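You operate a simulated robot arm through the tools that you are given. There is no shell and no other tool. Be economical: measure what you need, move in short steps, check, and stop when the job is done.

The job below is to be done with a simulated two-armed robot. You get a single attempt, and the scene is never put back.

Task
On the top of the dark table, fold the green scarf in half.
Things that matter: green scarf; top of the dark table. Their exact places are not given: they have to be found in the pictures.

The check looks at the end state, three seconds after you hand in, the way a careful person would. Anything else that was tipped, shoved, dropped, spilled or broken makes it a failure. Flat cloth is picked up by pressing the open fingertips on it (5 to 10 N) and closing them slowly along it; thin cloth reads only 2 to 8 mm in the jaws.

Robot
Two 7-joint arms with two-finger parallel grippers on one trunk, on a base that drives. Base frame: it is fixed to the floor where the robot stands at the start and does not move with it; the origin is under the middle of the robot, x ahead of it, y to its left, z up; the surface under the hand at the start is at about z = 0.78. Units: m, rad, N and s.
The left shoulder is at the start at [0.06, 0.143, 0.901], the right one opposite. With the tool pointing down near the work surface each hand reaches from about 0.32 to 0.74 m from the robot's upright axis, wherever it stands, measured 20 degrees to its own side. Places, roughly: top of the dark table [0.8, 0.3, 0.8]. Payload 1.57 kg a hand.
The tool frame of a hand sits at the grasp point between the pads (the TCP): z along the fingers, y along the line on which they close. The tips reach 0.03 m beyond it. Largest opening 0.11 m; finger width 0.024, thickness 0.012; the body of the gripper, 0.048 by 0.112 m, starts 0.078 m behind the TCP.
Orientation is that of the tool frame in the base frame, as a unit quaternion [w, x, y, z]. With the fingers straight down and closing along the base's y, the tool's x points along the base's -x, its y along +y and its z along -z.

Tools
- The arms move only by the tool jog_arm. It takes "left_moves", "right_moves" or both (then of equal length, played together; a hand with none holds still); each is a list of rows, each a list of 7 numbers: the finger opening in m, from 0 to 0.11, then the shift along the tool's x, y, z in m, then the turn, a rotation vector about the tool's x, y, z in rad. In form: [[gripper, tx, ty, tz, rx, ry, rz], ...]. A call has 1 to 12 rows; each row is the pose to reach, as a shift and turn from the pose commanded when the call began, along the tool's axes at that moment. Rows are played at 5 a second. More than 0.05 m and 0.15 rad between two rows, or a gripper value outside its range, and nothing of the call is played. A pose out of reach is approached as far as the arm can. The call stops where the force on the tool passes 40 N (or 10 N more than at its start, if that is more) or the arm is blocked; 0.2 s more then pass. The fingers move at their own pace (about 0.045 m/s each) and stop on an object; they squeeze with about 38 N. The grip force told is the motor's: it shows also when the fingers shut on nothing. Time passes only in rows, and 0.2 s behind the last, so rows that repeat a pose let the fingers close. It gives the time, the measured TCP pose, the force on the tool (base axes), the opening and the grip force at its end, in the units of the frame above (readings bear some noise), with the torque about the TCP (base axes, N m) and any sound that the robot's microphone picked up, and new pictures: "views" is both (left out), scene, wrist or none (wrist: the cameras of the hands that moved).
- Cameras (640 x 400 px; columns grow to the right, rows downward): "scene" is now at [0.047, -0.0183, 1.5041]; the picture's right is [-0.21, -0.98, 0.00], its down [-0.82, 0.18, -0.54] and it looks along [0.53, -0.11, -0.84] (base axes); focal length 279 px, centre (320, 200). "left" rides on the left gripper at [0.07, -0.016, -0.141] in its tool frame; the picture's right is [0.23, 0.97, 0.00], its down [-0.86, 0.20, -0.48] and it looks along [-0.47, 0.11, 0.88] (tool axes); focal length 222 px, centre (320, 200). "right" rides on the right gripper at [0.07, 0.016, -0.141] in its tool frame; the picture's right is [-0.23, 0.97, 0.00], its down [-0.86, -0.20, -0.48] and it looks along [-0.47, -0.11, 0.88] (tool axes); focal length 222 px, centre (320, 200).
- raise_lower(by): slides the trunk up (or, below 0, down) by that many m; the arms and the scene camera ride with it, the base frame stays. It gives what a move gives, with no picture.
- roll_base(legs): drives the robot by 1 to 6 legs, each [ahead, left, turn to the left] in m, m and rad, along the robot's own axes; the way and the turn of a leg run together, so that a leg with both is an arc; at most 1.5 m and 3.142 rad a leg. The arms and the cameras ride along, it lands a little off, and it stops where it bumps. It gives what a move gives, and a new picture of the scene camera.
- pan_tilt(pan, tilt): turns the head with the scene camera to pan (to the left, within 1.501 rad either way) and tilt (down, from -0.506 to 1.204), counted from straight ahead of the robot. It gives what a move gives, and a new picture of the scene camera.
- probe_pixels(camera, pixels): for up to 12 pixels [column, row] of the newest picture of that camera ("zoom" is the newest enlarged one), the place [x, y, z] in the base frame of the surface seen there, good to about 0.002 m, but the place of the scene camera against the robot may be out by one fixed shift of up to 0.012 m in any direction. The clock stands still meanwhile.
- enlarge(camera, box): a new picture of the part [left, top, right, bottom] of that camera's present view, enlarged. The clock stands still meanwhile.
- finish_job(): hands the job in; it is judged then, once.

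Work in short steps. Measure before you move; look again where a grasp or a placing could have gone wrong, and mend it. You have 80 turns and 260 pictures in all, those below and enlarged ones among them. Open the grippers and draw the arms clear of the work before you hand the job in, unless the task says otherwise; then end with one line.

The tools are called after ">>>" by a JSON object that holds its "fn" and its "kwargs". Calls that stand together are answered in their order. jog_arm: Moves the arms, as the interface text tells. Its arguments: {"type":"object","properties":{"left_moves":{"type":"array","items":{"type":"array","items":{"type":"number"}}},"right_moves":{"type":"array","items":{"type":"array","items":{"type":"number"}}},"views":{"type":"string","enum":["both","scene","wrist","none"]}},"required":[]} The other tools are called the same way: raise_lower (by) slides the trunk up or down; roll_base (legs) drives the base; pan_tilt (pan, tilt) turns the head that bears the scene camera; probe_pixels (camera, pixels) gives the place of the surface under pixels of a picture; enlarge (camera, box) takes an enlarged picture of a part of a camera's view; finish_job () hands the job in.

At the start:

```text
t: 0.0
left_position: [0.4523, 0.2248, 0.9318]
left_orientation: [0.0, 0.0, 1.0, 0.0]
left_wrist_force: [0.7, -0.6, -1.1]
left_torque: [0.02, 0.01, -0.02]
left_grip_width: 0.11
left_grasp_force: 0.1
right_position: [0.4105, -0.2114, 0.9824]
right_orientation: [0.0, 0.0, 1.0, 0.001]
right_wrist_force: [1.0, 0.5, 0.7]
right_torque: [-0.01, 0.0, 0.0]
right_grip_width: 0.11
right_grasp_force: 0.1
trunk travel left (down, up): [-0.5, 0.09]
robot x, y, heading: [0.0006, 0.0024, -0.0]
head pan, tilt: [-0.213, 1.002]
```

scene: 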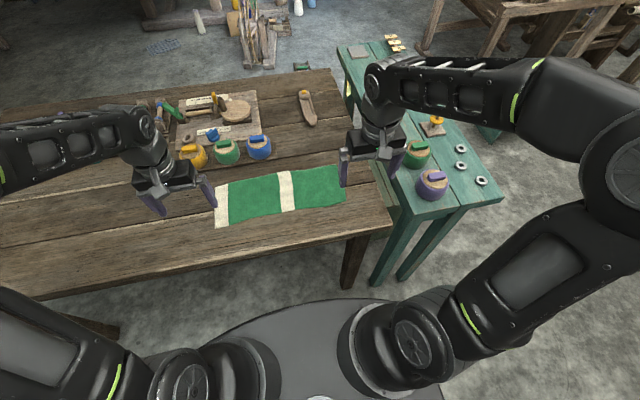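
right: 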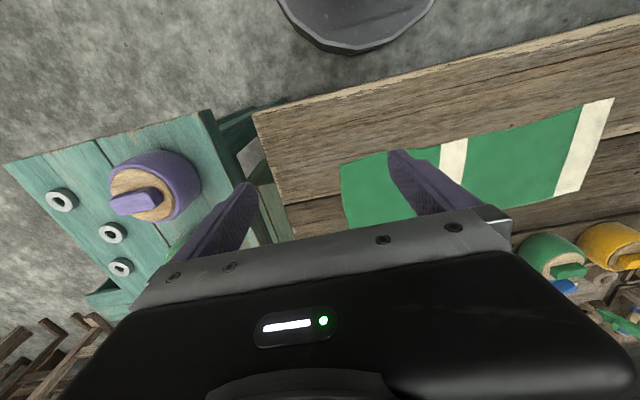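
left: 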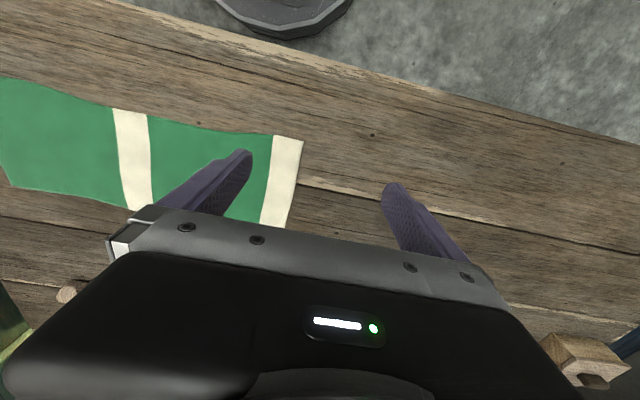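

The scarf lies on the dark table at about columns 213-347, rows 165-228 in the scene picture. I enlarge it and probe its corners.

>>> {"fn": "enlarge", "kwargs": {"camera": "scene", "box": [180, 120, 400, 258]}}

>>> {"fn": "probe_pixels", "kwargs": {"camera": "scene", "pixels": [[215, 184], [216, 226], [228, 183], [231, 222], [277, 172], [284, 212], [290, 172], [296, 211], [336, 167], [345, 203], [320, 222], [230, 240]]}}

>>> {"fn": "probe_pixels", "kwargs": {"camera": "right", "pixels": [[341, 168], [352, 226], [441, 142], [467, 138], [580, 108], [612, 99], [580, 190], [559, 192], [370, 190], [320, 210], [300, 150]]}}

```text
2.90 times, centred on (290, 189) of scene
```

zoom: 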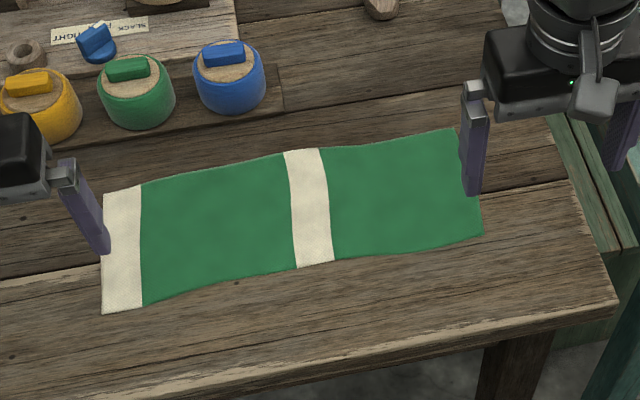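

```text
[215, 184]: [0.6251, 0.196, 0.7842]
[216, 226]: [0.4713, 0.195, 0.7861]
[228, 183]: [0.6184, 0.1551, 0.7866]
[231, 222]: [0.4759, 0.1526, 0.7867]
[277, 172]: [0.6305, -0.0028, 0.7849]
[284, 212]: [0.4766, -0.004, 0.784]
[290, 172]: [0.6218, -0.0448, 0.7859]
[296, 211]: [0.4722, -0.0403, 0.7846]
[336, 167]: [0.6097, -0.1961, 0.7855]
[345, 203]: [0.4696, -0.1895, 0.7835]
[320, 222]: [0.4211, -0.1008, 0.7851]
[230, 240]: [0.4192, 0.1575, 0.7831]
```

```text
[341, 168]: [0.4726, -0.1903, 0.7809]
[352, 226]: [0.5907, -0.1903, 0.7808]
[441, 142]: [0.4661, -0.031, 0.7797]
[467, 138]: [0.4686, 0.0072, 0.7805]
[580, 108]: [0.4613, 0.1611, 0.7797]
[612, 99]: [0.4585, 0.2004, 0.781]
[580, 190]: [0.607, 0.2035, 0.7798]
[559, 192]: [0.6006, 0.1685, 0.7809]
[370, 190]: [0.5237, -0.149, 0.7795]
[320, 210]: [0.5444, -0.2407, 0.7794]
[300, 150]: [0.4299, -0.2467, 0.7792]
```

The scarf spans about x 0.465-0.61 and y -0.19 to 0.20, with its fold line at y≈0.005. My plan is for the left hand to take the right short edge and carry it over to the left. First I move the right hand clear and bring the left hand above the right edge.

>>> {"fn": "jog_arm", "kwargs": {"left_moves": [[0.03, -0.0086, -0.039, 0, 0, 0, 0], [0.03, -0.0172, -0.078, 0, 0, 0, 0], [0.03, -0.0258, -0.117, 0, 0, 0, 0], [0.03, -0.0344, -0.156, 0, 0, 0, 0], [0.03, -0.043, -0.195, 0, 0, 0, 0], [0.03, -0.0516, -0.234, 0, 0, 0, 0], [0.03, -0.0602, -0.273, 0, 0, 0, 0], [0.03, -0.0688, -0.312, 0, 0, 0, 0], [0.03, -0.0774, -0.351, 0, 0, 0, 0], [0.03, -0.086, -0.39, 0, 0, 0, 0]], "right_moves": [[0.11, 0.008, -0.038, -0.014, 0, 0, 0], [0.11, 0.016, -0.076, -0.028, 0, 0, 0], [0.11, 0.024, -0.114, -0.042, 0, 0, 0], [0.11, 0.032, -0.152, -0.056, 0, 0, 0], [0.11, 0.04, -0.19, -0.07, 0, 0, 0], [0.11, 0.04, -0.19, -0.07, 0, 0, 0], [0.11, 0.04, -0.19, -0.07, 0, 0, 0], [0.11, 0.04, -0.19, -0.07, 0, 0, 0], [0.11, 0.04, -0.19, -0.07, 0, 0, 0], [0.11, 0.04, -0.19, -0.07, 0, 0, 0]]}}

```text
t: 2.2
left_position: [0.5381, -0.1682, 0.9318]
left_orientation: [-0.001, 0.0, 1.0, 0.001]
left_wrist_force: [0.7, 0.4, 0.0]
left_torque: [0.05, -0.03, -0.02]
left_grip_width: 0.0302
left_grasp_force: 0.0
right_position: [0.3716, -0.4002, 1.0553]
right_orientation: [-0.001, 0.0, 1.0, 0.0]
right_wrist_force: [-0.5, 0.1, -0.2]
right_torque: [-0.01, 0.0, 0.01]
right_grip_width: 0.1099
right_grasp_force: 0.0
trunk travel left (down, up): [-0.5, 0.09]
robot x, y, heading: [-0.0006, 0.0027, 0.0]
head pan, tilt: [-0.213, 1.002]
```

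scene: 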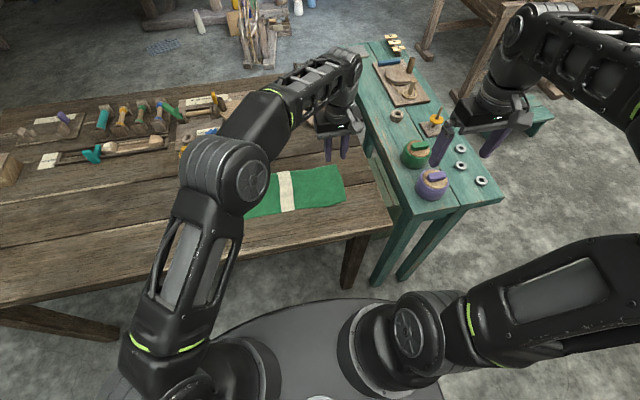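
right: 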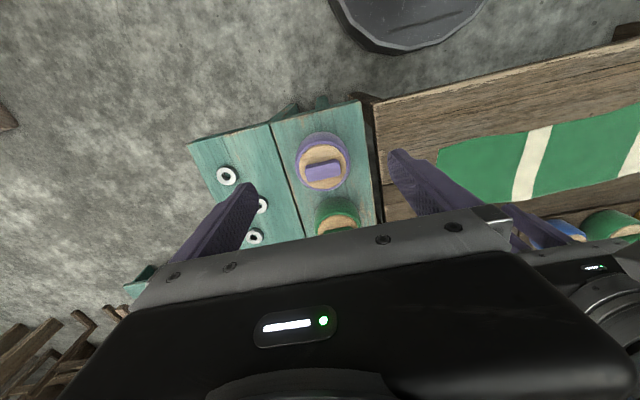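
left: 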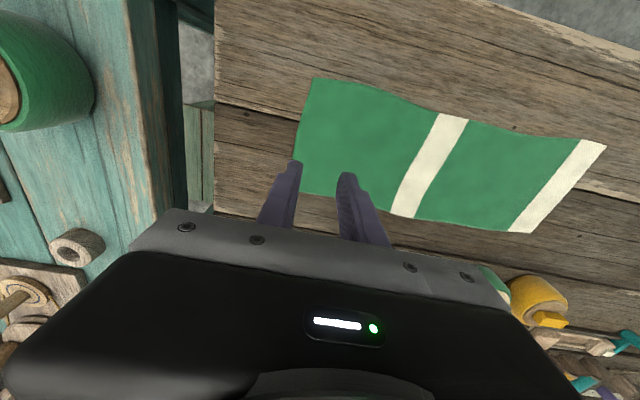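

The left wrist view shows the whole scarf. I probe its outline in this view, which is better tied to the hand.

>>> {"fn": "probe_pixels", "kwargs": {"camera": "left", "pixels": [[315, 80], [305, 110], [297, 150], [305, 188], [312, 187], [603, 147], [529, 231], [512, 229], [440, 115], [467, 120], [392, 212], [415, 216]]}}

>>> {"fn": "enlarge", "kwargs": {"camera": "left", "box": [240, 60, 400, 260]}}

```text
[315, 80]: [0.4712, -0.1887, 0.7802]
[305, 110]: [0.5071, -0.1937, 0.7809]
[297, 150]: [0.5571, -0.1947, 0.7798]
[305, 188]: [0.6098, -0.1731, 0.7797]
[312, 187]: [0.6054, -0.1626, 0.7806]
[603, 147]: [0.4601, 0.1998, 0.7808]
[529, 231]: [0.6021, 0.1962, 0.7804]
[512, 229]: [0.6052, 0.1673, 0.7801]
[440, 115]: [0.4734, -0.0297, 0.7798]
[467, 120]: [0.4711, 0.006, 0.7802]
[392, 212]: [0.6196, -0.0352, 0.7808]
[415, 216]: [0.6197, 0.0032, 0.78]
```

```text
2.00 times, centred on (320, 160) of left
```

zoom: 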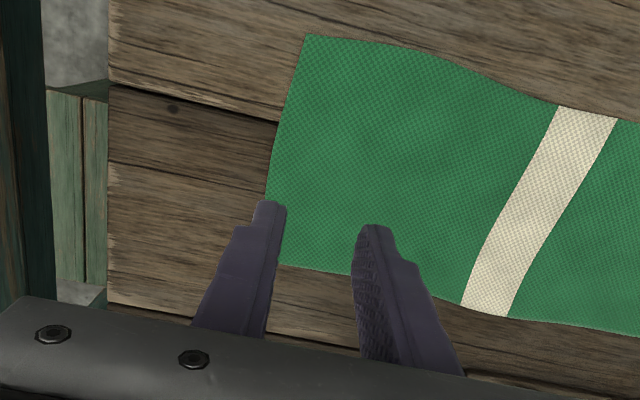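

The right edge sits at y≈-0.194 and the hand at y=-0.168 is right for it. I lower to just above the cloth, tips at about z 0.785.

>>> {"fn": "jog_arm", "kwargs": {"left_moves": [[0.03, 0, 0, 0.04, 0, 0, 0], [0.03, 0, 0, 0.08, 0, 0, 0], [0.03, 0, 0, 0.105, 0, 0, 0], [0.03, 0, 0, 0.115, 0, 0, 0], [0.03, 0, 0, 0.118, 0, 0, 0]], "views": "wrist"}}

```text
t: 3.4
left_position: [0.5374, -0.1652, 0.8131]
left_orientation: [0.0, 0.0, 1.0, 0.0]
left_wrist_force: [-0.8, -0.5, -0.8]
left_torque: [-0.01, 0.0, -0.01]
left_grip_width: 0.0299
left_grasp_force: 0.0
right_position: [0.3725, -0.3985, 1.0546]
right_orientation: [-0.001, 0.0, 1.0, 0.0]
right_wrist_force: [0.8, 0.0, -0.4]
right_torque: [0.0, -0.02, 0.03]
right_grip_width: 0.1102
right_grasp_force: 0.1
trunk travel left (down, up): [-0.5, 0.09]
robot x, y, heading: [0.0012, -0.0021, -0.002]
head pan, tilt: [-0.213, 1.002]
```

left: 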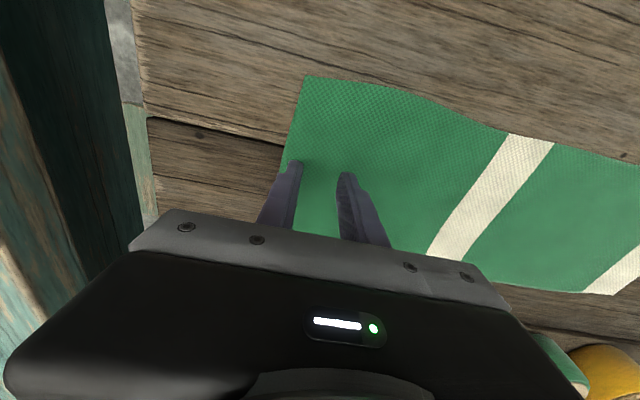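

No contact yet: the force is about 0 and the tips are near z 0.783. I creep down 5 mm more, stopping to read the force.

>>> {"fn": "jog_arm", "kwargs": {"left_moves": [[0.03, 0, 0, 0.002, 0, 0, 0], [0.03, 0, 0, 0.004, 0, 0, 0], [0.03, 0, 0, 0.005, 0, 0, 0]], "views": "none"}}

```text
t: 4.2
left_position: [0.5379, -0.1663, 0.8118]
left_orientation: [0.001, -0.001, 1.0, 0.0]
left_wrist_force: [-0.4, 2.0, 10.7]
left_torque: [-0.11, -0.01, -0.02]
left_grip_width: 0.0287
left_grasp_force: 0.1
right_position: [0.3718, -0.3988, 1.0561]
right_orientation: [0.0, 0.0, 1.0, 0.0]
right_wrist_force: [0.0, 0.8, -0.4]
right_torque: [-0.03, -0.02, 0.01]
right_grip_width: 0.1099
right_grasp_force: 0.1
trunk travel left (down, up): [-0.5, 0.09]
robot x, y, heading: [0.0015, 0.0033, -0.001]
head pan, tilt: [-0.213, 1.002]
```

Contact reads 10.7 N, so I ease off slightly and close slowly.

>>> {"fn": "jog_arm", "kwargs": {"left_moves": [[0.03, 0, 0, -0.0006, 0, 0, 0], [0.026, 0, 0, -0.0006, 0, 0, 0], [0.022, 0, 0, -0.0006, 0, 0, 0], [0.018, 0, 0, -0.0006, 0, 0, 0], [0.014, 0, 0, -0.0006, 0, 0, 0], [0.01, 0, 0, -0.0006, 0, 0, 0], [0.006, 0, 0, -0.0006, 0, 0, 0], [0.002, 0, 0, -0.0006, 0, 0, 0], [0, 0, 0, -0.0006, 0, 0, 0], [0, 0, 0, -0.0006, 0, 0, 0]], "views": "wrist"}}

```text
t: 6.4
left_position: [0.5369, -0.1677, 0.8107]
left_orientation: [0.001, 0.0, 1.0, -0.001]
left_wrist_force: [0.4, -6.9, 23.7]
left_torque: [-0.25, -0.02, 0.02]
left_grip_width: 0.0001
left_grasp_force: 21.0
right_position: [0.3698, -0.3991, 1.0557]
right_orientation: [0.001, 0.001, 1.0, 0.0]
right_wrist_force: [-0.4, 0.2, 0.3]
right_torque: [0.03, 0.05, 0.02]
right_grip_width: 0.11
right_grasp_force: 0.0
trunk travel left (down, up): [-0.5, 0.09]
robot x, y, heading: [-0.0005, 0.0003, 0.002]
head pan, tilt: [-0.213, 1.002]
```

left: 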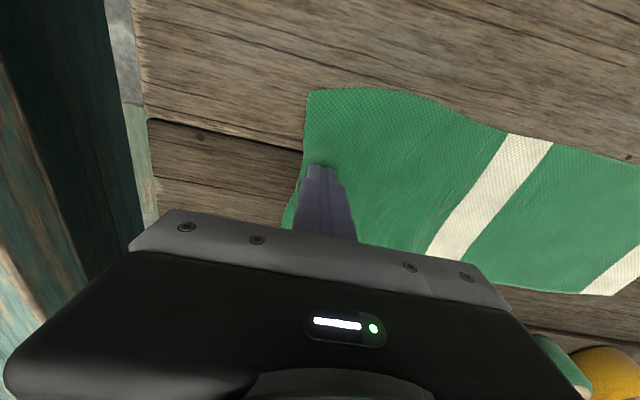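

The jaws shut on nothing (0.0001 m), since the outer finger slid off the edge while the force rose to 24 N. I lift, open and look.

>>> {"fn": "jog_arm", "kwargs": {"left_moves": [[0.0, 0, 0, -0.01, 0, 0, 0], [0.04, 0, 0.0, -0.03, 0, 0, 0], [0.04, 0, 0.014, -0.03, 0, 0, 0], [0.04, 0, 0.014, -0.03, 0, 0, 0]], "views": "wrist"}}

>>> {"fn": "enlarge", "kwargs": {"camera": "left", "box": [240, 60, 400, 260]}}

>>> {"fn": "probe_pixels", "kwargs": {"camera": "left", "pixels": [[298, 85], [288, 110], [280, 140], [278, 160], [310, 160], [345, 170], [315, 120]]}}

```text
t: 7.4
left_position: [0.5368, -0.1513, 0.8393]
left_orientation: [0.001, 0.0, 1.0, 0.0]
left_wrist_force: [0.5, -0.2, -0.3]
left_torque: [0.0, -0.01, 0.02]
left_grip_width: 0.0399
left_grasp_force: 0.1
right_position: [0.3723, -0.3999, 1.0555]
right_orientation: [0.0, 0.0, 1.0, 0.0]
right_wrist_force: [-0.7, 0.8, -0.7]
right_torque: [0.02, 0.0, 0.02]
right_grip_width: 0.1102
right_grasp_force: 0.0
trunk travel left (down, up): [-0.5, 0.09]
robot x, y, heading: [0.0003, 0.0043, 0.0]
head pan, tilt: [-0.213, 1.002]
```

left: 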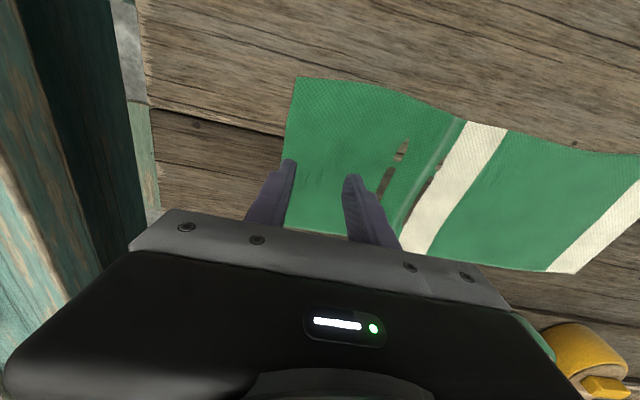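

```text
2.00 times, centred on (320, 160) of left
```

zoom: 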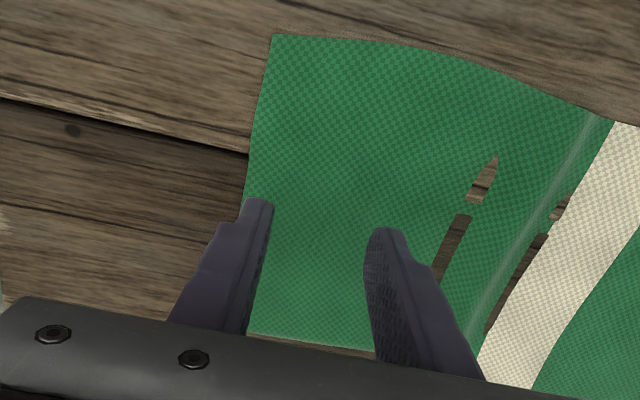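

```text
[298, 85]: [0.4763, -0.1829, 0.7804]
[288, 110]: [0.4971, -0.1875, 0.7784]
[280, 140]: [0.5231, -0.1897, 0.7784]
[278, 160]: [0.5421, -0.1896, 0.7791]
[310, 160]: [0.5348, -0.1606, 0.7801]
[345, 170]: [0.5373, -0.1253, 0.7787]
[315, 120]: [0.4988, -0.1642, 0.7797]
```

The edge is still at y≈-0.19, and a small wrinkle has formed near column 400. I try again further in, with jaws 0.04 open at y≈-0.151 and a gentler press.

>>> {"fn": "jog_arm", "kwargs": {"left_moves": [[0.04, 0, 0, 0.015, 0, 0, 0], [0.04, 0, 0, 0.026, 0, 0, 0], [0.04, 0, 0, 0.028, 0, 0, 0], [0.04, 0, 0, 0.029, 0, 0, 0], [0.04, 0, 0, 0.029, 0, 0, 0]], "views": "none"}}

```text
t: 8.6
left_position: [0.5379, -0.1514, 0.8125]
left_orientation: [0.002, 0.001, 1.0, 0.0]
left_wrist_force: [-0.9, 1.9, 7.1]
left_torque: [-0.11, -0.03, -0.01]
left_grip_width: 0.0394
left_grasp_force: 0.1
right_position: [0.3721, -0.3986, 1.0561]
right_orientation: [0.0, 0.0, 1.0, 0.001]
right_wrist_force: [0.1, 0.1, -0.9]
right_torque: [0.01, -0.02, 0.0]
right_grip_width: 0.1099
right_grasp_force: 0.3
trunk travel left (down, up): [-0.5, 0.09]
robot x, y, heading: [0.0011, -0.0037, 0.001]
head pan, tilt: [-0.213, 1.002]
```

Contact reads 7.1 N. I close slowly half way and check the force.

>>> {"fn": "jog_arm", "kwargs": {"left_moves": [[0.037, 0, 0, 0, 0, 0, 0], [0.034, 0, 0, 0, 0, 0, 0], [0.031, 0, 0, 0, 0, 0, 0], [0.028, 0, 0, 0, 0, 0, 0], [0.025, 0, 0, 0, 0, 0, 0], [0.022, 0, 0, 0, 0, 0, 0]], "views": "wrist"}}

>>> {"fn": "enlarge", "kwargs": {"camera": "left", "box": [240, 60, 400, 260]}}

```text
t: 10.0
left_position: [0.5384, -0.1518, 0.8121]
left_orientation: [0.0, -0.001, 1.0, 0.0]
left_wrist_force: [-0.4, 0.3, 12.0]
left_torque: [-0.15, 0.01, -0.04]
left_grip_width: 0.0218
left_grasp_force: 0.0
right_position: [0.3711, -0.3996, 1.0553]
right_orientation: [0.0, 0.001, 1.0, -0.001]
right_wrist_force: [-0.4, 0.2, 0.6]
right_torque: [0.01, -0.02, 0.0]
right_grip_width: 0.1101
right_grasp_force: 0.0
trunk travel left (down, up): [-0.5, 0.09]
robot x, y, heading: [0.0012, -0.0004, -0.001]
head pan, tilt: [-0.213, 1.002]
```

left: 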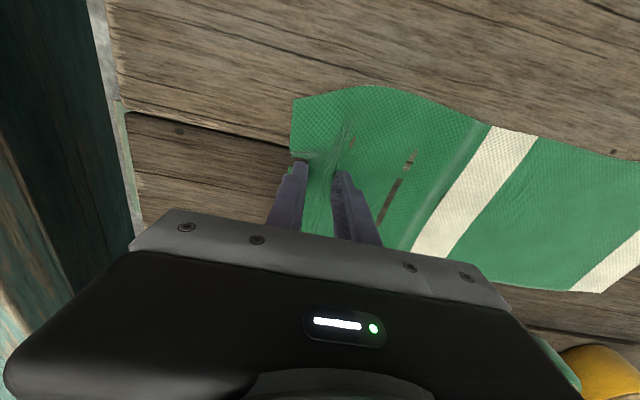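

```text
2.00 times, centred on (320, 160) of left
```

zoom: 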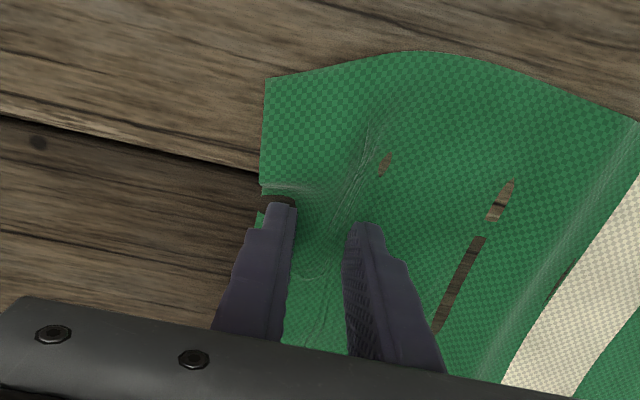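

The cloth is bunching between the fingers at 12 N. I keep closing while easing up slightly.

>>> {"fn": "jog_arm", "kwargs": {"left_moves": [[0.019, 0, 0, -0.0005, 0, 0, 0], [0.016, 0, 0, -0.001, 0, 0, 0], [0.013, 0, 0, -0.0012, 0, 0, 0], [0.01, 0, 0, -0.0015, 0, 0, 0], [0.007, 0, 0, -0.0018, 0, 0, 0], [0.004, 0, 0, -0.002, 0, 0, 0], [0, 0, 0, -0.002, 0, 0, 0], [0, 0, 0, -0.002, 0, 0, 0], [0, 0, 0, -0.002, 0, 0, 0]], "views": "wrist"}}

>>> {"fn": "enlarge", "kwargs": {"camera": "left", "box": [240, 60, 400, 260]}}

```text
t: 12.0
left_position: [0.5371, -0.1517, 0.8128]
left_orientation: [0.0, 0.001, 1.0, 0.0]
left_wrist_force: [-0.7, 0.3, 1.3]
left_torque: [0.02, 0.03, -0.02]
left_grip_width: 0.0025
left_grasp_force: 23.7
right_position: [0.3703, -0.3998, 1.0553]
right_orientation: [0.001, 0.0, 1.0, -0.001]
right_wrist_force: [-0.5, 0.8, -0.1]
right_torque: [0.03, 0.04, 0.01]
right_grip_width: 0.11
right_grasp_force: 0.0
trunk travel left (down, up): [-0.5, 0.09]
robot x, y, heading: [0.0009, 0.0011, -0.005]
head pan, tilt: [-0.213, 1.002]
```

left: 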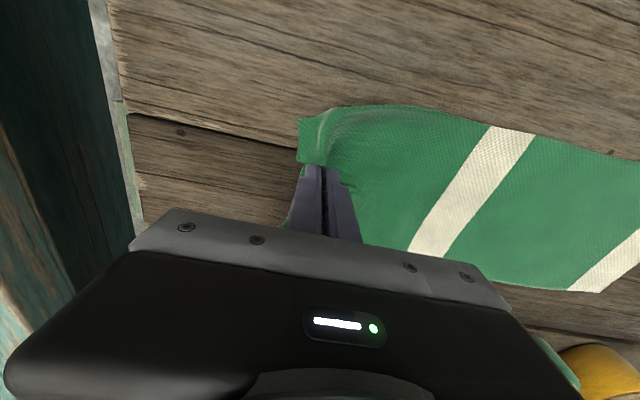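

```text
2.00 times, centred on (320, 160) of left
```

zoom: 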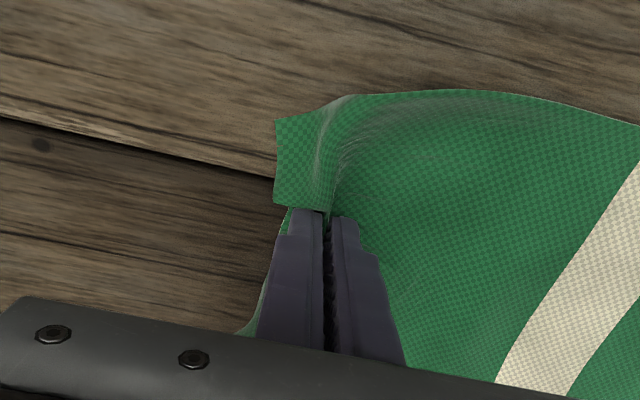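

The grip holds 2.5 mm of cloth. I now carry it in an arc over the fold line, slowly, tilting the fingers as it goes so the edge turns over (first half).

>>> {"fn": "jog_arm", "kwargs": {"left_moves": [[0, 0, 0.002, -0.0167, 0.033, 0, 0], [0, 0, 0.0065, -0.0333, 0.067, 0, 0], [0, 0, 0.014, -0.049, 0.1, 0, 0], [0, 0, 0.0231, -0.0642, 0.133, 0, 0], [0, 0, 0.035, -0.078, 0.167, 0, 0], [0, 0, 0.0486, -0.0906, 0.2, 0, 0], [0, 0, 0.0645, -0.101, 0.233, 0, 0], [0, 0, 0.0813, -0.1109, 0.267, 0, 0], [0, 0, 0.1, -0.1178, 0.3, 0, 0], [0, 0, 0.1191, -0.1237, 0.333, 0, 0], [0, 0, 0.139, -0.1265, 0.367, 0, 0], [0, 0, 0.1594, -0.1282, 0.4, 0, 0]]}}

```text
t: 14.6
left_position: [0.5383, 0.0091, 0.9426]
left_orientation: [0.0, 0.0, 0.98, -0.2]
left_wrist_force: [0.2, -0.6, 0.4]
left_torque: [0.0, -0.02, 0.0]
left_grip_width: 0.0021
left_grasp_force: 23.6
right_position: [0.3718, -0.3993, 1.0569]
right_orientation: [0.001, -0.001, 1.0, 0.0]
right_wrist_force: [-0.1, 0.6, 0.1]
right_torque: [-0.05, 0.01, -0.01]
right_grip_width: 0.11
right_grasp_force: 0.0
trunk travel left (down, up): [-0.5, 0.09]
robot x, y, heading: [-0.0, 0.0023, 0.002]
head pan, tilt: [-0.213, 1.002]
```

scene: 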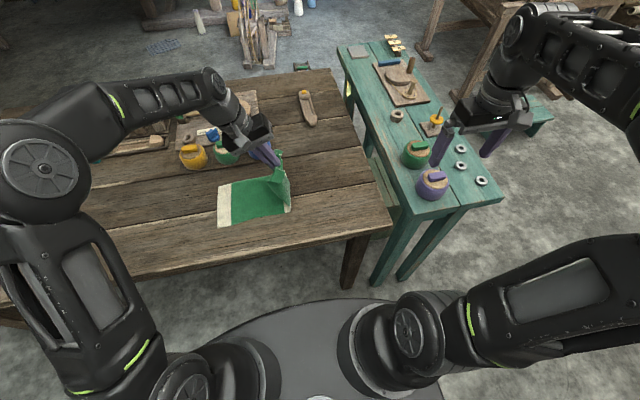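
left: 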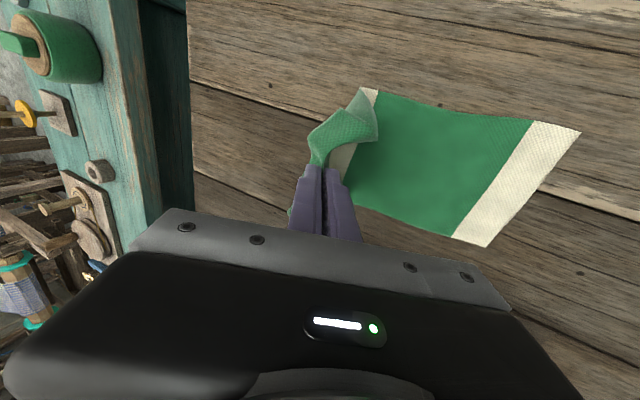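

The carry works: the lifted part hangs at the fold and the lower half has stayed put. I continue the second half of the arc down to just above the left end.

>>> {"fn": "jog_arm", "kwargs": {"left_moves": [[0, 0, 0.0195, -0.0065, 0.033, 0, 0], [0, 0, 0.0388, -0.0118, 0.067, 0, 0], [0, 0, 0.0587, -0.014, 0.1, 0, 0], [0, 0, 0.0782, -0.0151, 0.133, 0, 0], [0, 0, 0.0975, -0.013, 0.167, 0, 0], [0, 0, 0.116, -0.0094, 0.2, 0, 0], [0, 0, 0.133, -0.003, 0.233, 0, 0], [0, 0, 0.1493, 0.0048, 0.267, 0, 0], [0, 0, 0.163, 0.015, 0.3, 0, 0], [0, 0, 0.176, 0.0264, 0.333, 0, 0]]}}

>>> {"fn": "enlarge", "kwargs": {"camera": "scene", "box": [180, 120, 340, 240]}}

```text
t: 16.8
left_position: [0.54, 0.1595, 0.8476]
left_orientation: [-0.001, 0.0, 0.934, -0.358]
left_wrist_force: [0.2, 0.8, -0.1]
left_torque: [0.03, 0.0, 0.0]
left_grip_width: 0.0021
left_grasp_force: 24.1
right_position: [0.3727, -0.399, 1.056]
right_orientation: [0.0, -0.001, 1.0, 0.001]
right_wrist_force: [0.3, -0.4, -0.7]
right_torque: [0.0, 0.0, -0.02]
right_grip_width: 0.1098
right_grasp_force: 0.0
trunk travel left (down, up): [-0.5, 0.09]
robot x, y, heading: [0.0004, 0.0012, -0.0]
head pan, tilt: [-0.213, 1.002]
```

scene: 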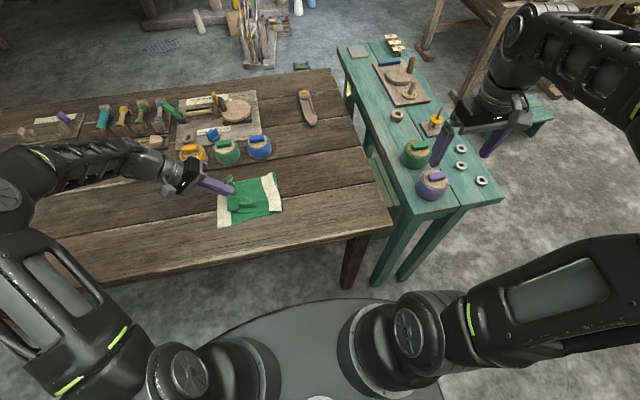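
left: 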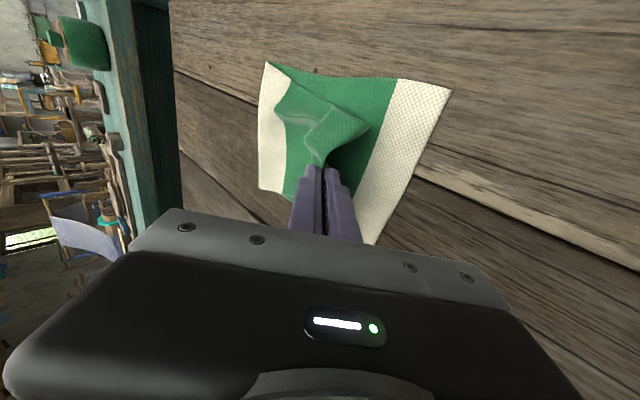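

```text
3.33 times, centred on (260, 180) of scene
```

zoom: 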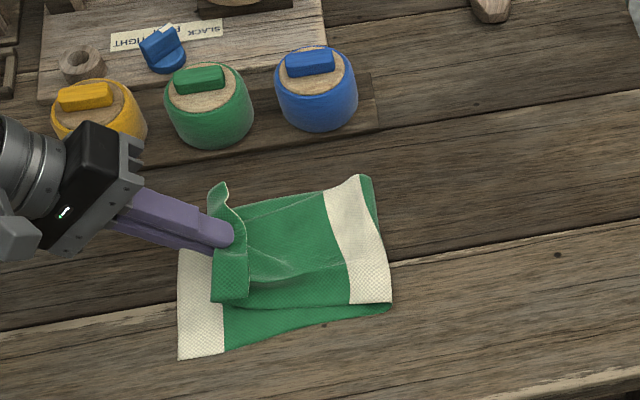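

The fold lies over nicely, though the pinched flap points back to the right. I probe where the fold line and ends are before laying it down.

>>> {"fn": "probe_pixels", "kwargs": {"camera": "zoom", "pixels": [[374, 195], [390, 300], [350, 185], [180, 352], [178, 255], [213, 298], [246, 298], [230, 265], [228, 190]]}}

>>> {"fn": "probe_pixels", "kwargs": {"camera": "left", "pixels": [[264, 64], [260, 185], [449, 90], [375, 240], [290, 80], [368, 128]]}}

```text
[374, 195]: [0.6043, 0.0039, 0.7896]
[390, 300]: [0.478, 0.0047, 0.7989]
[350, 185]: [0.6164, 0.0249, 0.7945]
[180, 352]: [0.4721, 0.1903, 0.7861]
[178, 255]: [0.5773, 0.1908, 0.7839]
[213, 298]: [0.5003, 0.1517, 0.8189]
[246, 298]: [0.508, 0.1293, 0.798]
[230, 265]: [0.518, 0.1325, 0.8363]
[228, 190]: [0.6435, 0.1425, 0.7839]
```

```text
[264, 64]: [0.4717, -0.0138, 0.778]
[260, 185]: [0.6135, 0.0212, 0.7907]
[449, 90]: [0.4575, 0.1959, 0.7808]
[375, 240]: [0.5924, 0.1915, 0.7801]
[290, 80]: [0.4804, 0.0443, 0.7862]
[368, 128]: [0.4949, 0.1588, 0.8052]
```

The fold line is at y≈0.004 and the bottom edge is still at y≈0.196. I lay the edge down further left with more tilt, so the pinched flap turns outward.

>>> {"fn": "jog_arm", "kwargs": {"left_moves": [[0, 0, 0.005, 0, 0.06, 0, 0], [0, 0, 0.01, 0, 0.12, 0, 0], [0, 0, 0.015, 0, 0.18, 0, 0], [0, 0, 0.02, 0, 0.24, 0, 0], [0, 0, 0.025, 0, 0.3, 0, 0], [0, 0, 0.03, 0, 0.36, 0, 0], [0, 0, 0.035, 0, 0.42, 0, 0], [0, 0, 0.039, 0, 0.467, 0, 0]]}}

>>> {"fn": "enlarge", "kwargs": {"camera": "scene", "box": [180, 120, 340, 240]}}

```text
t: 18.6
left_position: [0.5392, 0.1886, 0.8219]
left_orientation: [0.0, 0.0, 0.825, -0.565]
left_wrist_force: [0.7, 0.1, -0.8]
left_torque: [0.06, 0.01, 0.04]
left_grip_width: 0.0025
left_grasp_force: 24.2
right_position: [0.3722, -0.3991, 1.0561]
right_orientation: [0.0, 0.0, 1.0, 0.0]
right_wrist_force: [0.2, -0.8, 0.1]
right_torque: [0.01, -0.02, 0.03]
right_grip_width: 0.1101
right_grasp_force: 0.0
trunk travel left (down, up): [-0.5, 0.09]
robot x, y, heading: [0.0005, 0.0012, -0.001]
head pan, tilt: [-0.213, 1.002]
```

scene: 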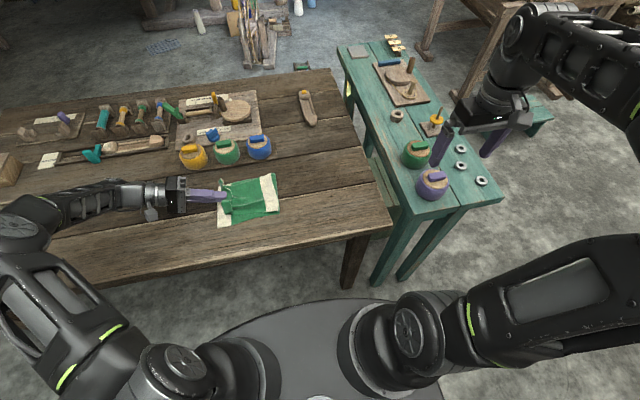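
left: 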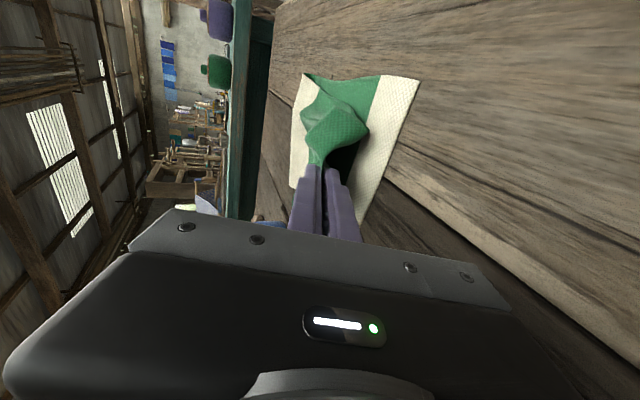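

```text
3.33 times, centred on (260, 180) of scene
```

zoom: 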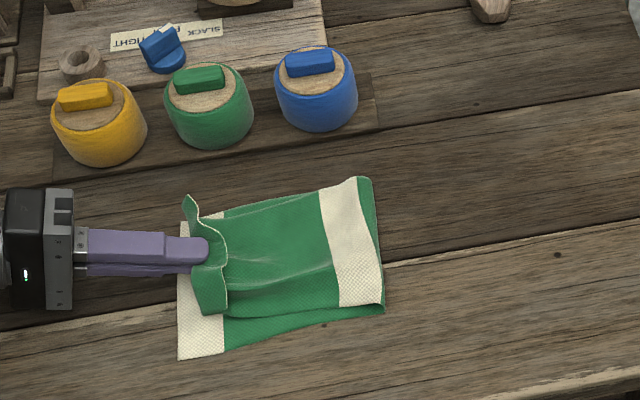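

The flap stands upright beside the upper finger. I open a little and withdraw straight back along the fingers, letting it drop; then I'll smooth it outward from above.

>>> {"fn": "jog_arm", "kwargs": {"left_moves": [[0.006, 0, 0, 0, 0, 0, 0], [0.012, 0, 0, 0, 0, 0, 0], [0.02, 0, 0, 0, 0, 0, 0], [0.024, 0, 0, 0, 0, 0, 0], [0.024, 0, 0, -0.015, 0, 0, 0], [0.024, 0, 0, -0.03, 0, 0, 0], [0.024, 0, 0, -0.05, 0, 0, 0], [0.024, 0, 0, -0.08, 0, 0, 0], [0.024, 0, 0, -0.11, 0, 0, 0]]}}

>>> {"fn": "enlarge", "kwargs": {"camera": "scene", "box": [180, 120, 340, 240]}}

```text
t: 20.6
left_position: [0.5399, 0.2603, 0.8491]
left_orientation: [0.001, -0.001, 0.826, -0.564]
left_wrist_force: [0.0, 0.5, -0.7]
left_torque: [0.0, -0.01, 0.03]
left_grip_width: 0.0242
left_grasp_force: 0.1
left hand out of reach, approached as far as the arm can: row 9
right_position: [0.3733, -0.4001, 1.0559]
right_orientation: [0.0, 0.0, 1.0, 0.0]
right_wrist_force: [0.1, 0.5, -0.2]
right_torque: [-0.03, -0.02, 0.02]
right_grip_width: 0.11
right_grasp_force: 0.2
trunk travel left (down, up): [-0.5, 0.09]
robot x, y, heading: [-0.0031, -0.0046, 0.003]
head pan, tilt: [-0.213, 1.002]
```

scene: 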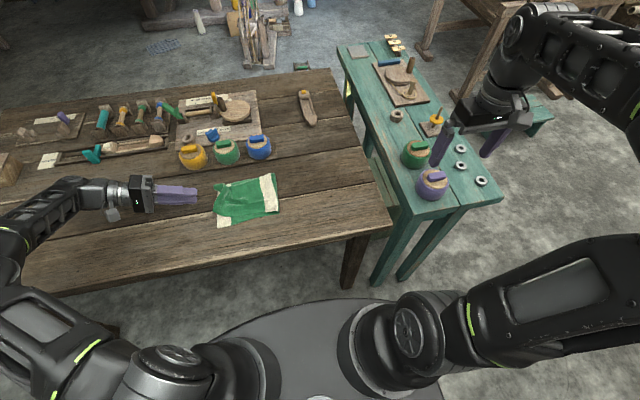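
left: 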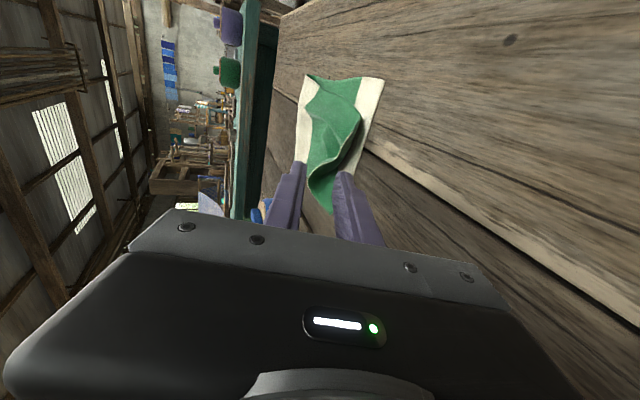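

```text
3.33 times, centred on (260, 180) of scene
```

zoom: 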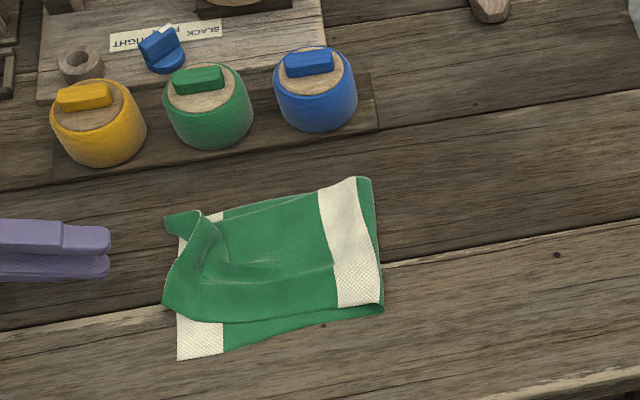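

The edge sprang open and now covers the left end, with a hump and some offset on the near side. I probe the corners to see what smoothing is needed.

>>> {"fn": "probe_pixels", "kwargs": {"camera": "zoom", "pixels": [[163, 304], [180, 357], [222, 352], [225, 320], [335, 306], [383, 312], [370, 180], [355, 178], [225, 212], [167, 216], [200, 240], [210, 270]]}}

>>> {"fn": "enlarge", "kwargs": {"camera": "left", "box": [260, 60, 420, 220]}}

```text
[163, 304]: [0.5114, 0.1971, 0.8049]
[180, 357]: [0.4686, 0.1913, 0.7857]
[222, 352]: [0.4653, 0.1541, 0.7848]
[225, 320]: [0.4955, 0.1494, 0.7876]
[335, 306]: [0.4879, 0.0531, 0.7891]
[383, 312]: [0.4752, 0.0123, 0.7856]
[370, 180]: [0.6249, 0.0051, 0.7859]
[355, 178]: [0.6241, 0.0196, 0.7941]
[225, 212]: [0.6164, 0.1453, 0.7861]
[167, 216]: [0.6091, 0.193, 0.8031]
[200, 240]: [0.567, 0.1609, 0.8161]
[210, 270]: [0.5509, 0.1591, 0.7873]
```

```text
2.50 times, centred on (340, 140) of left
```

zoom: 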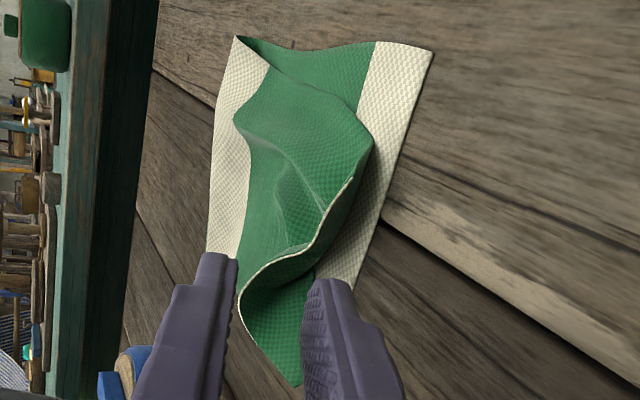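

The top layer's near-left corner is at x≈0.51, where it should be ≈0.465, and its edge is lifted about 2 cm. I probe the lifted rim so I can re-grip only that rim from the left and straighten it.

>>> {"fn": "probe_pixels", "kwargs": {"camera": "zoom", "pixels": [[370, 140], [368, 155], [355, 178], [345, 195], [325, 230], [310, 245], [280, 260], [250, 275], [243, 295], [300, 384], [235, 118], [275, 85]]}}

```text
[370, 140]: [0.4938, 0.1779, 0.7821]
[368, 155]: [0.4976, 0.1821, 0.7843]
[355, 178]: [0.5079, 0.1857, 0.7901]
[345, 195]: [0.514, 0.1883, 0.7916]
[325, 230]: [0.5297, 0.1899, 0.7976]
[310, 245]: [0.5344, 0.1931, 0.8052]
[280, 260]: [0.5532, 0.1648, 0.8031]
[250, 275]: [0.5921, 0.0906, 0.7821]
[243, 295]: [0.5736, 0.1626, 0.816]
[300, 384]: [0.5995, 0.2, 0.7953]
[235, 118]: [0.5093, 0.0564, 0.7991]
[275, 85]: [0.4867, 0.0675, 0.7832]
```

The hump in the edge is what has drawn the near corner in. I return the hand to vertical, above the cloth, to press and smooth the hump toward the near side.

>>> {"fn": "jog_arm", "kwargs": {"left_moves": [[0.05, 0, -0.028, -0.012, 0, 0, 0], [0.05, 0, -0.056, -0.022, -0.13, 0, 0], [0.05, -0.005, -0.065, 0.0, -0.26, 0, 0], [0.05, -0.01, -0.07, 0.015, -0.39, 0, 0], [0.05, -0.015, -0.075, 0.03, -0.53, 0, 0], [0.05, -0.02, -0.08, 0.045, -0.67, 0, 0], [0.05, -0.025, -0.085, 0.055, -0.81, 0, 0], [0.05, -0.03, -0.09, 0.065, -0.95, 0, 0], [0.05, -0.035, -0.092, 0.0715, -1.08, 0, 0], [0.05, -0.035, -0.092, 0.0715, -1.2, 0, 0]]}}

```text
t: 22.8
left_position: [0.5734, 0.162, 0.9105]
left_orientation: [0.001, -0.001, 1.0, 0.001]
left_wrist_force: [0.1, -0.7, 0.4]
left_torque: [-0.02, 0.0, -0.02]
left_grip_width: 0.05
left_grasp_force: 0.0
left hand out of reach, approached as far as the arm can: row 1
right_position: [0.3719, -0.4005, 1.0558]
right_orientation: [0.0, 0.0, 1.0, 0.0]
right_wrist_force: [-0.1, -0.7, 0.5]
right_torque: [0.0, 0.04, -0.01]
right_grip_width: 0.11
right_grasp_force: 0.0
trunk travel left (down, up): [-0.5, 0.09]
robot x, y, heading: [0.0007, -0.0004, -0.001]
head pan, tilt: [-0.213, 1.002]
```

scene: 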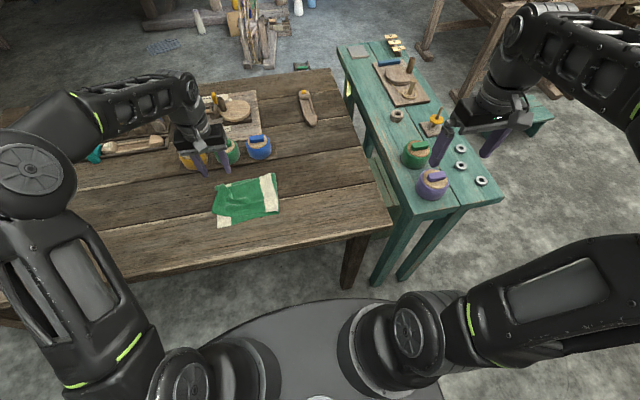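
left: 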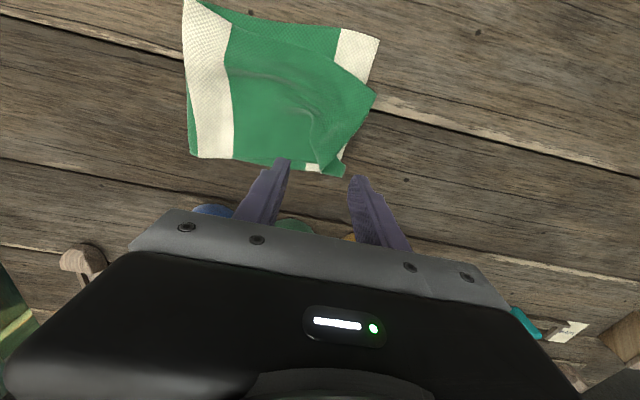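

From above, the top layer's near edge runs skewed from (235,20) to (375,95). I lower the open fingertips gently onto the hump.

>>> {"fn": "jog_arm", "kwargs": {"left_moves": [[0.05, 0, 0.004, 0.04, 0, 0, 0], [0.05, 0, 0.006, 0.08, 0, 0, 0], [0.05, 0, 0.006, 0.09, 0, 0, 0], [0.05, 0, 0.006, 0.096, 0, 0, 0], [0.05, 0, 0.006, 0.0965, 0, 0, 0]], "views": "wrist"}}

```text
t: 24.0
left_position: [0.5731, 0.1699, 0.8143]
left_orientation: [-0.001, 0.001, 1.0, 0.0]
left_wrist_force: [-0.5, 0.6, -0.1]
left_torque: [0.0, 0.01, -0.03]
left_grip_width: 0.0502
left_grasp_force: 0.1
right_position: [0.371, -0.3994, 1.0554]
right_orientation: [0.0, 0.0, 1.0, -0.001]
right_wrist_force: [-0.1, -0.5, -0.8]
right_torque: [-0.03, -0.01, 0.01]
right_grip_width: 0.11
right_grasp_force: 0.0
trunk travel left (down, up): [-0.5, 0.09]
robot x, y, heading: [0.0005, -0.0026, -0.006]
head pan, tilt: [-0.213, 1.002]
```

left: 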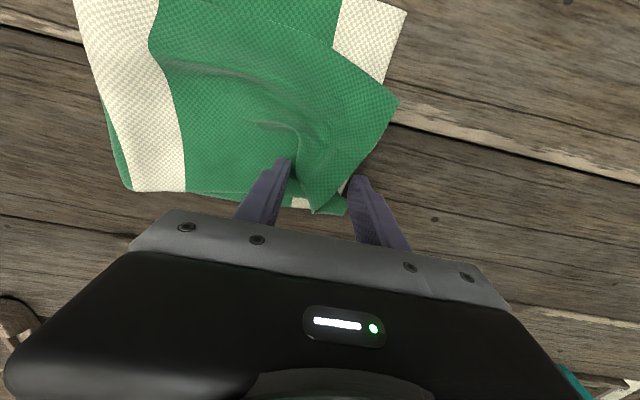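

The hump sits between the fingers. I lift slightly, close them, and press the closed tip on the cloth at y≈0.165 for the smoothing stroke.

>>> {"fn": "jog_arm", "kwargs": {"left_moves": [[0.05, 0, 0, -0.03, 0, 0, 0], [0.0, 0, -0.004, -0.03, 0, 0, 0], [0.0, 0, -0.004, -0.03, 0, 0, 0], [0.0, 0, -0.004, -0.03, 0, 0, 0], [0.0, 0, -0.004, -0.015, 0, 0, 0], [0.0, 0, -0.004, -0.005, 0, 0, 0], [0.0, 0, -0.004, 0.0, 0, 0, 0], [0.0, 0, -0.004, 0.001, 0, 0, 0]], "views": "wrist"}}

```text
t: 25.8
left_position: [0.5739, 0.1656, 0.8152]
left_orientation: [0.001, 0.0, 1.0, 0.0]
left_wrist_force: [-1.5, 1.5, 8.3]
left_torque: [0.05, 0.0, -0.02]
left_grip_width: 0.0001
left_grasp_force: 21.2
right_position: [0.3716, -0.4005, 1.0558]
right_orientation: [0.0, 0.0, 1.0, 0.0]
right_wrist_force: [-0.3, -0.1, -0.3]
right_torque: [0.02, 0.0, -0.01]
right_grip_width: 0.1099
right_grasp_force: 0.2
trunk travel left (down, up): [-0.5, 0.09]
robot x, y, heading: [-0.0008, 0.0008, 0.003]
head pan, tilt: [-0.213, 1.002]
```

left: 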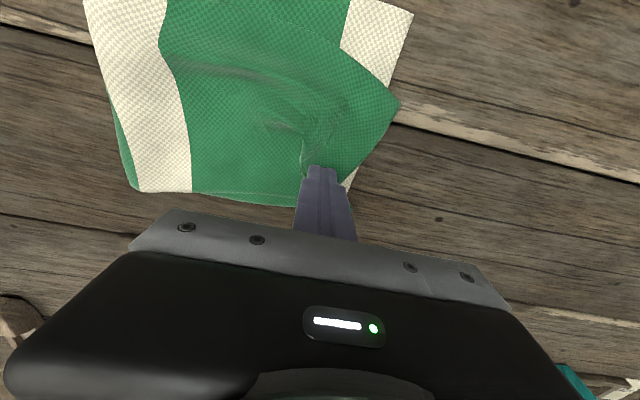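

Contact reads 8 N. I ease slightly and slide toward the robot by 4 cm (tool +x), then look.

>>> {"fn": "jog_arm", "kwargs": {"left_moves": [[0.0, 0, 0, -0.0006, 0, 0, 0], [0.0, 0.01, 0, -0.0006, 0, 0, 0], [0.0, 0.02, 0, -0.0006, 0, 0, 0], [0.0, 0.03, 0, -0.0006, 0, 0, 0], [0.0, 0.04, 0, -0.0006, 0, 0, 0]], "views": "wrist"}}

```text
t: 27.0
left_position: [0.533, 0.1655, 0.8141]
left_orientation: [0.001, 0.0, 1.0, 0.0]
left_wrist_force: [1.5, 0.6, 5.2]
left_torque: [0.01, -0.11, -0.03]
left_grip_width: 0.0
left_grasp_force: 21.7
right_position: [0.372, -0.4003, 1.0555]
right_orientation: [0.0, 0.0, 1.0, 0.001]
right_wrist_force: [0.2, -0.5, -0.4]
right_torque: [-0.01, -0.01, -0.03]
right_grip_width: 0.1098
right_grasp_force: 0.1
trunk travel left (down, up): [-0.5, 0.09]
robot x, y, heading: [0.0026, 0.001, 0.003]
head pan, tilt: [-0.213, 1.002]
```

left: 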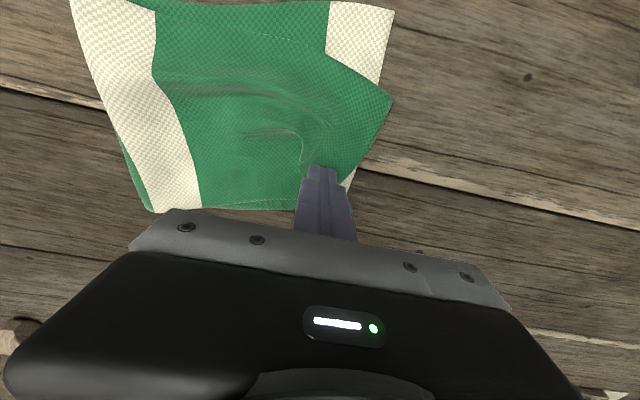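

Both layers slid together, so pressing drags the whole scarf. I lift and look at the state.

>>> {"fn": "jog_arm", "kwargs": {"left_moves": [[0.0, 0, 0, -0.04, 0, 0, 0], [0.03, -0.03, 0, -0.08, 0, 0, 0], [0.03, -0.06, 0, -0.12, 0, 0, 0]]}}

>>> {"fn": "enlarge", "kwargs": {"camera": "scene", "box": [180, 120, 340, 240]}}

>>> {"fn": "enlarge", "kwargs": {"camera": "left", "box": [140, 0, 460, 200]}}

```text
t: 27.8
left_position: [0.5931, 0.1625, 0.9323]
left_orientation: [-0.001, 0.0, 1.0, 0.001]
left_wrist_force: [-0.3, -0.1, 0.7]
left_torque: [0.0, 0.03, -0.02]
left_grip_width: 0.0302
left_grasp_force: 0.0
right_position: [0.3719, -0.4002, 1.056]
right_orientation: [-0.001, -0.001, 1.0, 0.0]
right_wrist_force: [0.2, -0.4, -0.4]
right_torque: [0.04, 0.01, -0.01]
right_grip_width: 0.1099
right_grasp_force: 0.1
trunk travel left (down, up): [-0.5, 0.09]
robot x, y, heading: [0.0014, 0.0001, 0.003]
head pan, tilt: [-0.213, 1.002]
```

scene: 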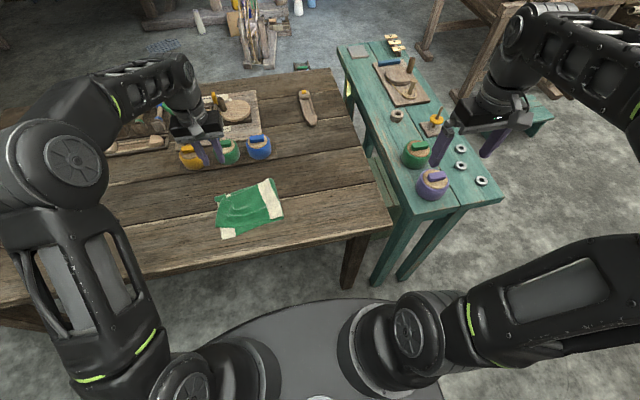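
left: 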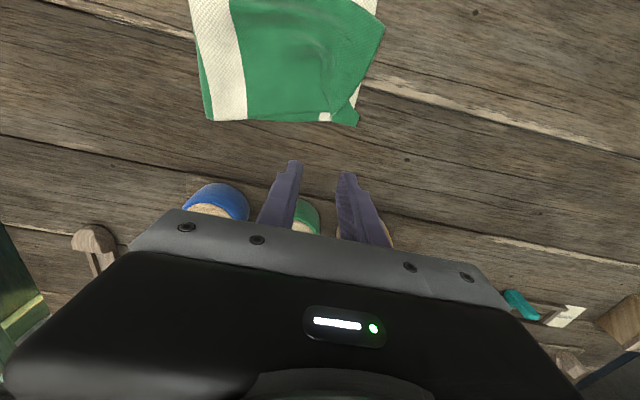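

```text
3.33 times, centred on (260, 180) of scene
```

zoom: 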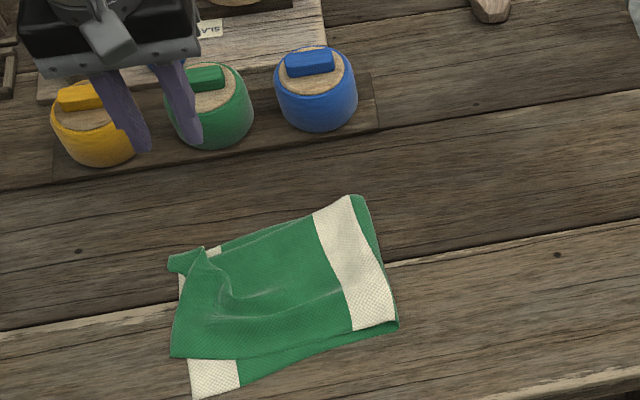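

```text
2.00 times, centred on (300, 100) of left
```

zoom: 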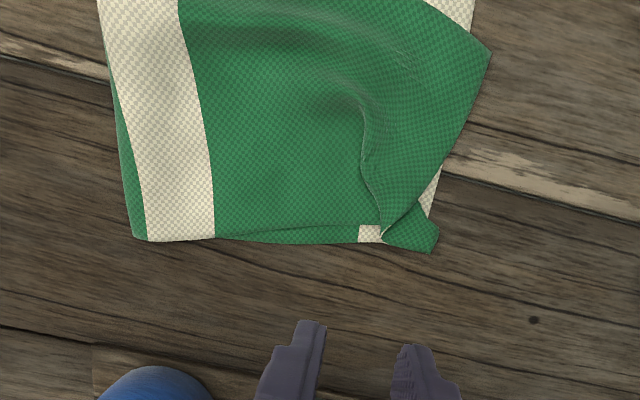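

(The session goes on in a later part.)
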